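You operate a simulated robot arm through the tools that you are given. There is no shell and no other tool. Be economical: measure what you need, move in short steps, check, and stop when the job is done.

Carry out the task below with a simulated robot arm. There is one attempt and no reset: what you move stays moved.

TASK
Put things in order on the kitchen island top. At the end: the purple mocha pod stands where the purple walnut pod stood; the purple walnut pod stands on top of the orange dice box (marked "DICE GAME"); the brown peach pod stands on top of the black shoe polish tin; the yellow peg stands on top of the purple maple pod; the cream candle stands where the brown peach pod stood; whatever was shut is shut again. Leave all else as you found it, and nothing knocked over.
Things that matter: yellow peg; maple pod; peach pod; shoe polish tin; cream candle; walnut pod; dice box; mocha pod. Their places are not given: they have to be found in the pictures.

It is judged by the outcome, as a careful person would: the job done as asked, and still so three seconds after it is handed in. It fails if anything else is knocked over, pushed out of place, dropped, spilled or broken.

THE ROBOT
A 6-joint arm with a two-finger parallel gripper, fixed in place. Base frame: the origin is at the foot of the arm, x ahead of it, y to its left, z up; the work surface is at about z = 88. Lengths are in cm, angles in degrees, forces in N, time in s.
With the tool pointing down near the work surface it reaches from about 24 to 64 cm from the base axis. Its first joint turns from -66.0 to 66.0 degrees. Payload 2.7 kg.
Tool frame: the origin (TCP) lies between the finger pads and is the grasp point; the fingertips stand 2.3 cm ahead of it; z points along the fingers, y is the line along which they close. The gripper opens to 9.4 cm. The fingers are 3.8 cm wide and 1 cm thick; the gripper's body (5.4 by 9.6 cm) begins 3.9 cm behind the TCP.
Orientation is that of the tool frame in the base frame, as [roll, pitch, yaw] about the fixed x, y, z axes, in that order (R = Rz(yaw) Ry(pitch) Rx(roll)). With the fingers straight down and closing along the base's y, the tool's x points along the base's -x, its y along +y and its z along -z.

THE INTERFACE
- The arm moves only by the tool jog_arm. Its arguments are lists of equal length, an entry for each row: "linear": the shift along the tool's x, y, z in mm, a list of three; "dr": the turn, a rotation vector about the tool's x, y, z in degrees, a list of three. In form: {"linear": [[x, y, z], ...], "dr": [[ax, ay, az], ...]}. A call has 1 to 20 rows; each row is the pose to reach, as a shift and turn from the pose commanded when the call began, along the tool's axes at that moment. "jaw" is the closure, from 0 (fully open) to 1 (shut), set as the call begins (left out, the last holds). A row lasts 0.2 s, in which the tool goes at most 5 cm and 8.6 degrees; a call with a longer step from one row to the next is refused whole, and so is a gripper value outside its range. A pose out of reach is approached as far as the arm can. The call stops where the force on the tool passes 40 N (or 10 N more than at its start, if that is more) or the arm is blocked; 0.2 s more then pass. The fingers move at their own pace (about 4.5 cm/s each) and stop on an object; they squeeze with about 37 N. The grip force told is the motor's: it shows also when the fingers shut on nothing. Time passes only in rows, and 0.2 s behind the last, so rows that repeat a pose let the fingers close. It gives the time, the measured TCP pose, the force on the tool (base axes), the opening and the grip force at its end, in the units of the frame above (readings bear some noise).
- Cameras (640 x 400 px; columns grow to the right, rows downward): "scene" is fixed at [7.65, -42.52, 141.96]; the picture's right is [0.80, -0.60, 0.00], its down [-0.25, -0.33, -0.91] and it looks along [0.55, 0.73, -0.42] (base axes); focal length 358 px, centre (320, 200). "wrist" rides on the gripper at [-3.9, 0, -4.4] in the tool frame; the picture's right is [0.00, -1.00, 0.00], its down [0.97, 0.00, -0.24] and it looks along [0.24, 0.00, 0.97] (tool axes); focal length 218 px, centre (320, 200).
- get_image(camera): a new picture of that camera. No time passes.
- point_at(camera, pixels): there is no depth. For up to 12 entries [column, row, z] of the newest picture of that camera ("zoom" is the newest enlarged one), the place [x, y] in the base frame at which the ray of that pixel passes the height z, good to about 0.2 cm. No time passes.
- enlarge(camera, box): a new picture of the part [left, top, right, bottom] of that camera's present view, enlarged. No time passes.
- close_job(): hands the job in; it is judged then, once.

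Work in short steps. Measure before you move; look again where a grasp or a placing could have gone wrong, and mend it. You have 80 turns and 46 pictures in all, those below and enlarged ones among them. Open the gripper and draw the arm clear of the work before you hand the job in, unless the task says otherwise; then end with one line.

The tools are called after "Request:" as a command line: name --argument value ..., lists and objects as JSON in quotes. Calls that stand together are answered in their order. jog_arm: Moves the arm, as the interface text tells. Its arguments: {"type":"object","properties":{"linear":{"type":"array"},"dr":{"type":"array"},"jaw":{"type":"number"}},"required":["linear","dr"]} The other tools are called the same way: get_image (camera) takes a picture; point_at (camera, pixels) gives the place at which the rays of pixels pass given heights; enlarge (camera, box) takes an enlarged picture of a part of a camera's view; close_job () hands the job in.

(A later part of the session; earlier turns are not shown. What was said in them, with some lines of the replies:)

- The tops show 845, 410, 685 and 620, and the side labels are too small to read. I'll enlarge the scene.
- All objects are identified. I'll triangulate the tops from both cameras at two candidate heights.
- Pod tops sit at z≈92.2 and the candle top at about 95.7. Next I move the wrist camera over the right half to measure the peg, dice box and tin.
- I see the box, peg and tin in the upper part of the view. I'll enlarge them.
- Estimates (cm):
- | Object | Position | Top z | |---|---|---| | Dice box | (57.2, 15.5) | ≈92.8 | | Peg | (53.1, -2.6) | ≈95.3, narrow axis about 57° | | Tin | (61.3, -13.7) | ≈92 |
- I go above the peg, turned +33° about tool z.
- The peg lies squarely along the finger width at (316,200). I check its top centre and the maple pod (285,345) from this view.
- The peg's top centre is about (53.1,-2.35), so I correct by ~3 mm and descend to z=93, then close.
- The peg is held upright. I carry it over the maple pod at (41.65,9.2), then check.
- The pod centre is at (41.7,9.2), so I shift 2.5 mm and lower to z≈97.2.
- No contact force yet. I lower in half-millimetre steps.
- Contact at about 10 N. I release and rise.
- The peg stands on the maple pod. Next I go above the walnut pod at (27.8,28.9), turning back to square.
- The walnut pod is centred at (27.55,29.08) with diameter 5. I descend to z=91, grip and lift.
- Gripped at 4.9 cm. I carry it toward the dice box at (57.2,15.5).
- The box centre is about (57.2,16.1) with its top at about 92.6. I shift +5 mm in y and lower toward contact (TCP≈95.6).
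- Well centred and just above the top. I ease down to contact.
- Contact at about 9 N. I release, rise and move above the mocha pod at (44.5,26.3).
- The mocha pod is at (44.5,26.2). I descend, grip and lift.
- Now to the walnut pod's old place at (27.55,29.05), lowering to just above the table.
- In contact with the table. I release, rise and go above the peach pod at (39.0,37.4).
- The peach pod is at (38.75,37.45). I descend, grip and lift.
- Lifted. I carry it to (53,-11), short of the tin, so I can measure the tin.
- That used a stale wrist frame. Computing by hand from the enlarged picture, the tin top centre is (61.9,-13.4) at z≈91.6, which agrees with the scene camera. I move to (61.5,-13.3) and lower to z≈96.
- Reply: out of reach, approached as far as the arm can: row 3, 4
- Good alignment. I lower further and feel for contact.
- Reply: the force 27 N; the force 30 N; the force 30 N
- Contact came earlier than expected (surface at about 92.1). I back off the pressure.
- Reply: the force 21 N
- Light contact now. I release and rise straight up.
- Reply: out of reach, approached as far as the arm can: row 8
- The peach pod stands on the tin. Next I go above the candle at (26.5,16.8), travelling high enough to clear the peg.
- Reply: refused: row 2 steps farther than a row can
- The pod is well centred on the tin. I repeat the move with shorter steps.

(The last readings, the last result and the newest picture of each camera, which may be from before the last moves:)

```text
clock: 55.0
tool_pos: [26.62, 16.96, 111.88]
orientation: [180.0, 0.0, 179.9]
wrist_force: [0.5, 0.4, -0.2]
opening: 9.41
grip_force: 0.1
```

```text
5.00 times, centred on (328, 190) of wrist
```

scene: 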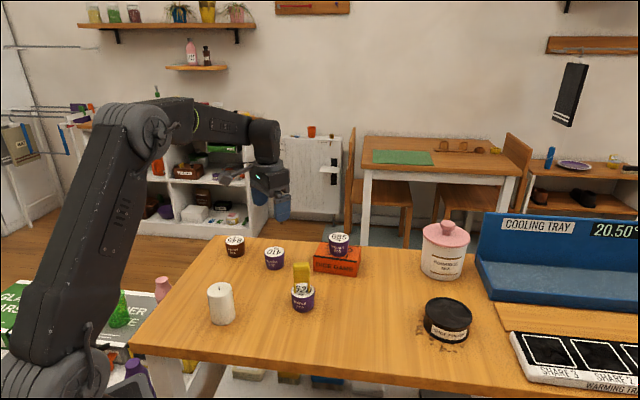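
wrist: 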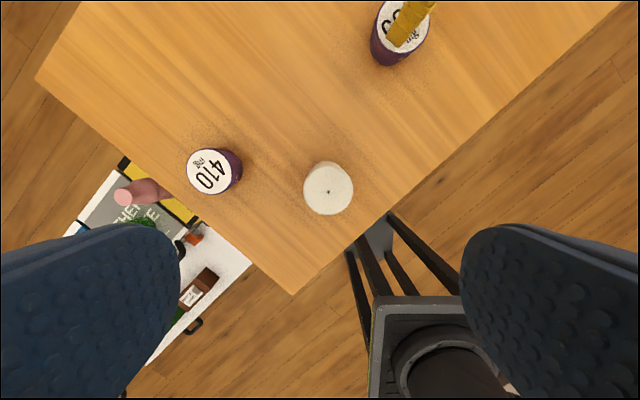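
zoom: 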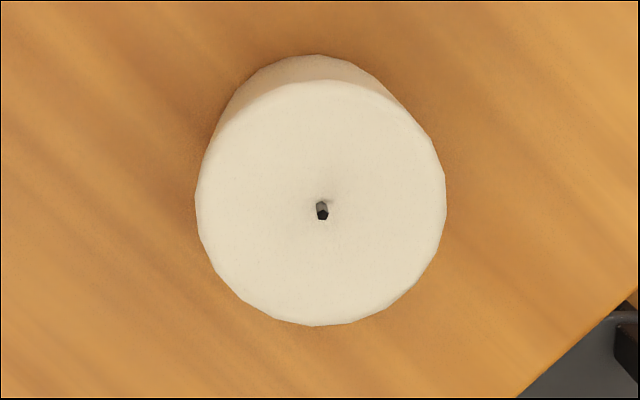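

The candle is centred at about (26.35,16.4) with its top at about 96. I descend to z≈93.7, grip and lift.

Request:
jog_arm --linear '[[3, -5, 40], [3, -5, 80], [3, -5, 120], [3, -5, 160], [3, -5, 182], [3, -5, 182]]' --dr '[[0, 0, 0], [0, 0, 0], [0, 0, 0], [0, 0, 0], [0, 0, 0], [0, 0, 0]]'

Request:
jog_arm --linear '[[0, 0, 0], [0, 0, 0], [0, 0, 0], [0, 0, 0], [0, 0, 0]]' --dr '[[0, 0, 0], [0, 0, 0], [0, 0, 0], [0, 0, 0], [0, 0, 0]]' --jaw 1

Request:
jog_arm --linear '[[0, 0, -40], [0, 0, -80], [0, 0, -120], [0, 0, -120]]' --dr '[[0, 0, 0], [0, 0, 0], [0, 0, 0], [0, 0, 0]]'

Request:
get_image --camera "scene"

```text
clock: 56.4
tool_pos: [26.28, 16.48, 93.78]
orientation: [-179.9, 0.0, 180.0]
wrist_force: [0.1, 0.6, -0.2]
opening: 9.4
grip_force: 0.0
```

```text
clock: 57.6
tool_pos: [26.26, 16.5, 93.71]
orientation: [180.0, -0.2, -179.9]
wrist_force: [-0.3, 0.1, 0.1]
opening: 4.89
grip_force: 37.6
```

```text
clock: 58.6
tool_pos: [26.13, 16.61, 105.8]
orientation: [-179.9, 0.0, 180.0]
wrist_force: [0.1, 0.3, -1.0]
opening: 4.91
grip_force: 37.1
```

```text
14 pictures are left
```

scene: 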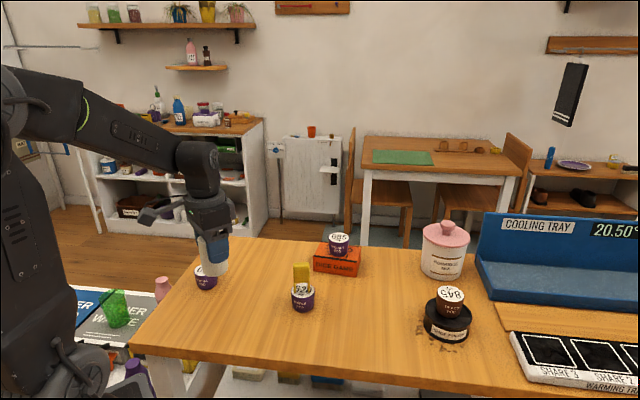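

The candle is held upright. I carry it to the peach pod's old place at (38.78,37.47).

Request:
jog_arm --linear '[[-21, 35, 0], [-42, 70, 0], [-63, 105, 0], [-84, 140, 0], [-105, 175, 0], [-125, 210, 0], [-125, 210, 0], [-125, 210, 40], [-125, 210, 80], [-125, 210, 105], [-125, 210, 115], [-125, 210, 117]]' --dr '[[0, 0, 0], [0, 0, 0], [0, 0, 0], [0, 0, 0], [0, 0, 0], [0, 0, 0], [0, 0, 0], [0, 0, 0], [0, 0, 0], [0, 0, 0], [0, 0, 0], [0, 0, 0]]'

Request:
jog_arm --linear '[[0, 0, 1], [0, 0, 2], [0, 0, 3]]' --dr '[[0, 0, 0], [0, 0, 0], [0, 0, 0]]'

```text
clock: 61.2
tool_pos: [38.69, 37.45, 94.17]
orientation: [-180.0, 0.0, -179.9]
wrist_force: [0.5, 0.2, -1.4]
opening: 4.92
grip_force: 36.8
```

```text
clock: 62.0
tool_pos: [38.77, 37.45, 93.85]
orientation: [179.9, 0.0, -180.0]
wrist_force: [0.5, 0.2, -1.6]
opening: 4.9
grip_force: 36.4
```

Request:
jog_arm --linear '[[0, 0, 0.5], [0, 0, 1]]' --dr '[[0, 0, 0], [0, 0, 0]]'

```text
clock: 62.6
tool_pos: [38.74, 37.43, 93.74]
orientation: [-180.0, 0.0, 179.9]
wrist_force: [0.9, -0.2, -1.7]
opening: 4.89
grip_force: 36.7
```

Request:
jog_arm --linear '[[0, 0, 0.5], [0, 0, 1]]' --dr '[[0, 0, 0], [0, 0, 0]]'

```text
clock: 63.2
tool_pos: [38.71, 37.59, 93.83]
orientation: [179.9, 0.0, 179.9]
wrist_force: [-3.4, -0.9, 4.5]
opening: 4.89
grip_force: 37.1
```

Contact with the table. I release, rise clear and check the scene.

Request:
jog_arm --linear '[[0, 0, 0], [0, 0, 0], [0, 0, 0], [0, 0, 0], [0, 0, 0], [0, 0, -40], [0, 0, -80], [0, 0, -120], [0, 0, -160], [0, 0, -200], [0, 0, -220]]' --dr '[[0, 0, 0], [0, 0, 0], [0, 0, 0], [0, 0, 0], [0, 0, 0], [0, 0, 0], [0, 0, 0], [0, 0, 0], [0, 0, 0], [0, 0, 0], [0, 0, 0]]' --jaw 0

Request:
get_image --camera "scene"

Request:
get_image --camera "wrist"

Request:
enlarge --camera "scene" --box '[180, 215, 372, 335]'

```text
clock: 65.6
tool_pos: [38.65, 37.51, 115.58]
orientation: [180.0, 0.1, -179.9]
wrist_force: [0.4, 0.9, 0.4]
opening: 9.41
grip_force: 0.0
```

```text
13 pictures are left
```

scene: 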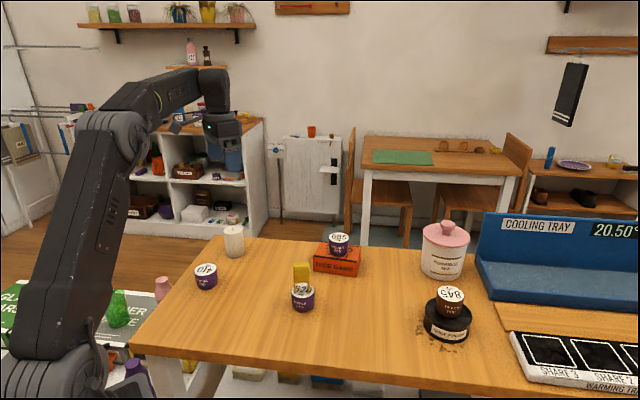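

```text
12 pictures are left
```

wrist: 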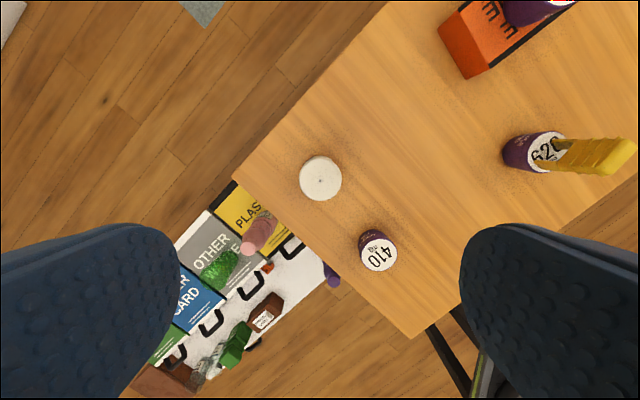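

```text
3.33 times, centred on (276, 275) of scene
```

zoom: 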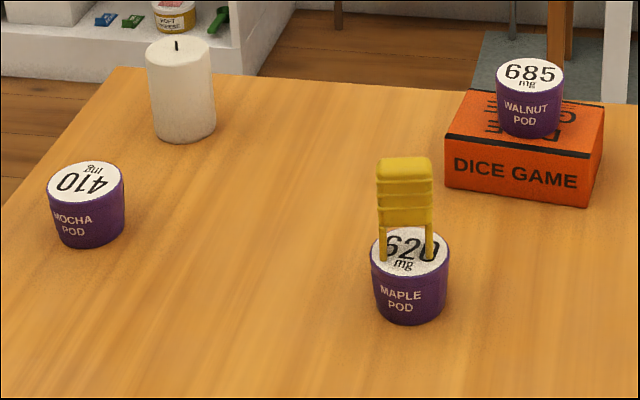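

Everything stands where asked, the gripper is open, and the arm is clear. Nothing was opened, so there is nothing to shut. I hand it in.

Request:
close_job

```text
The job is handed in.
```

The job is handed in: all five items are where you asked, and nothing was knocked over in the final pictures.
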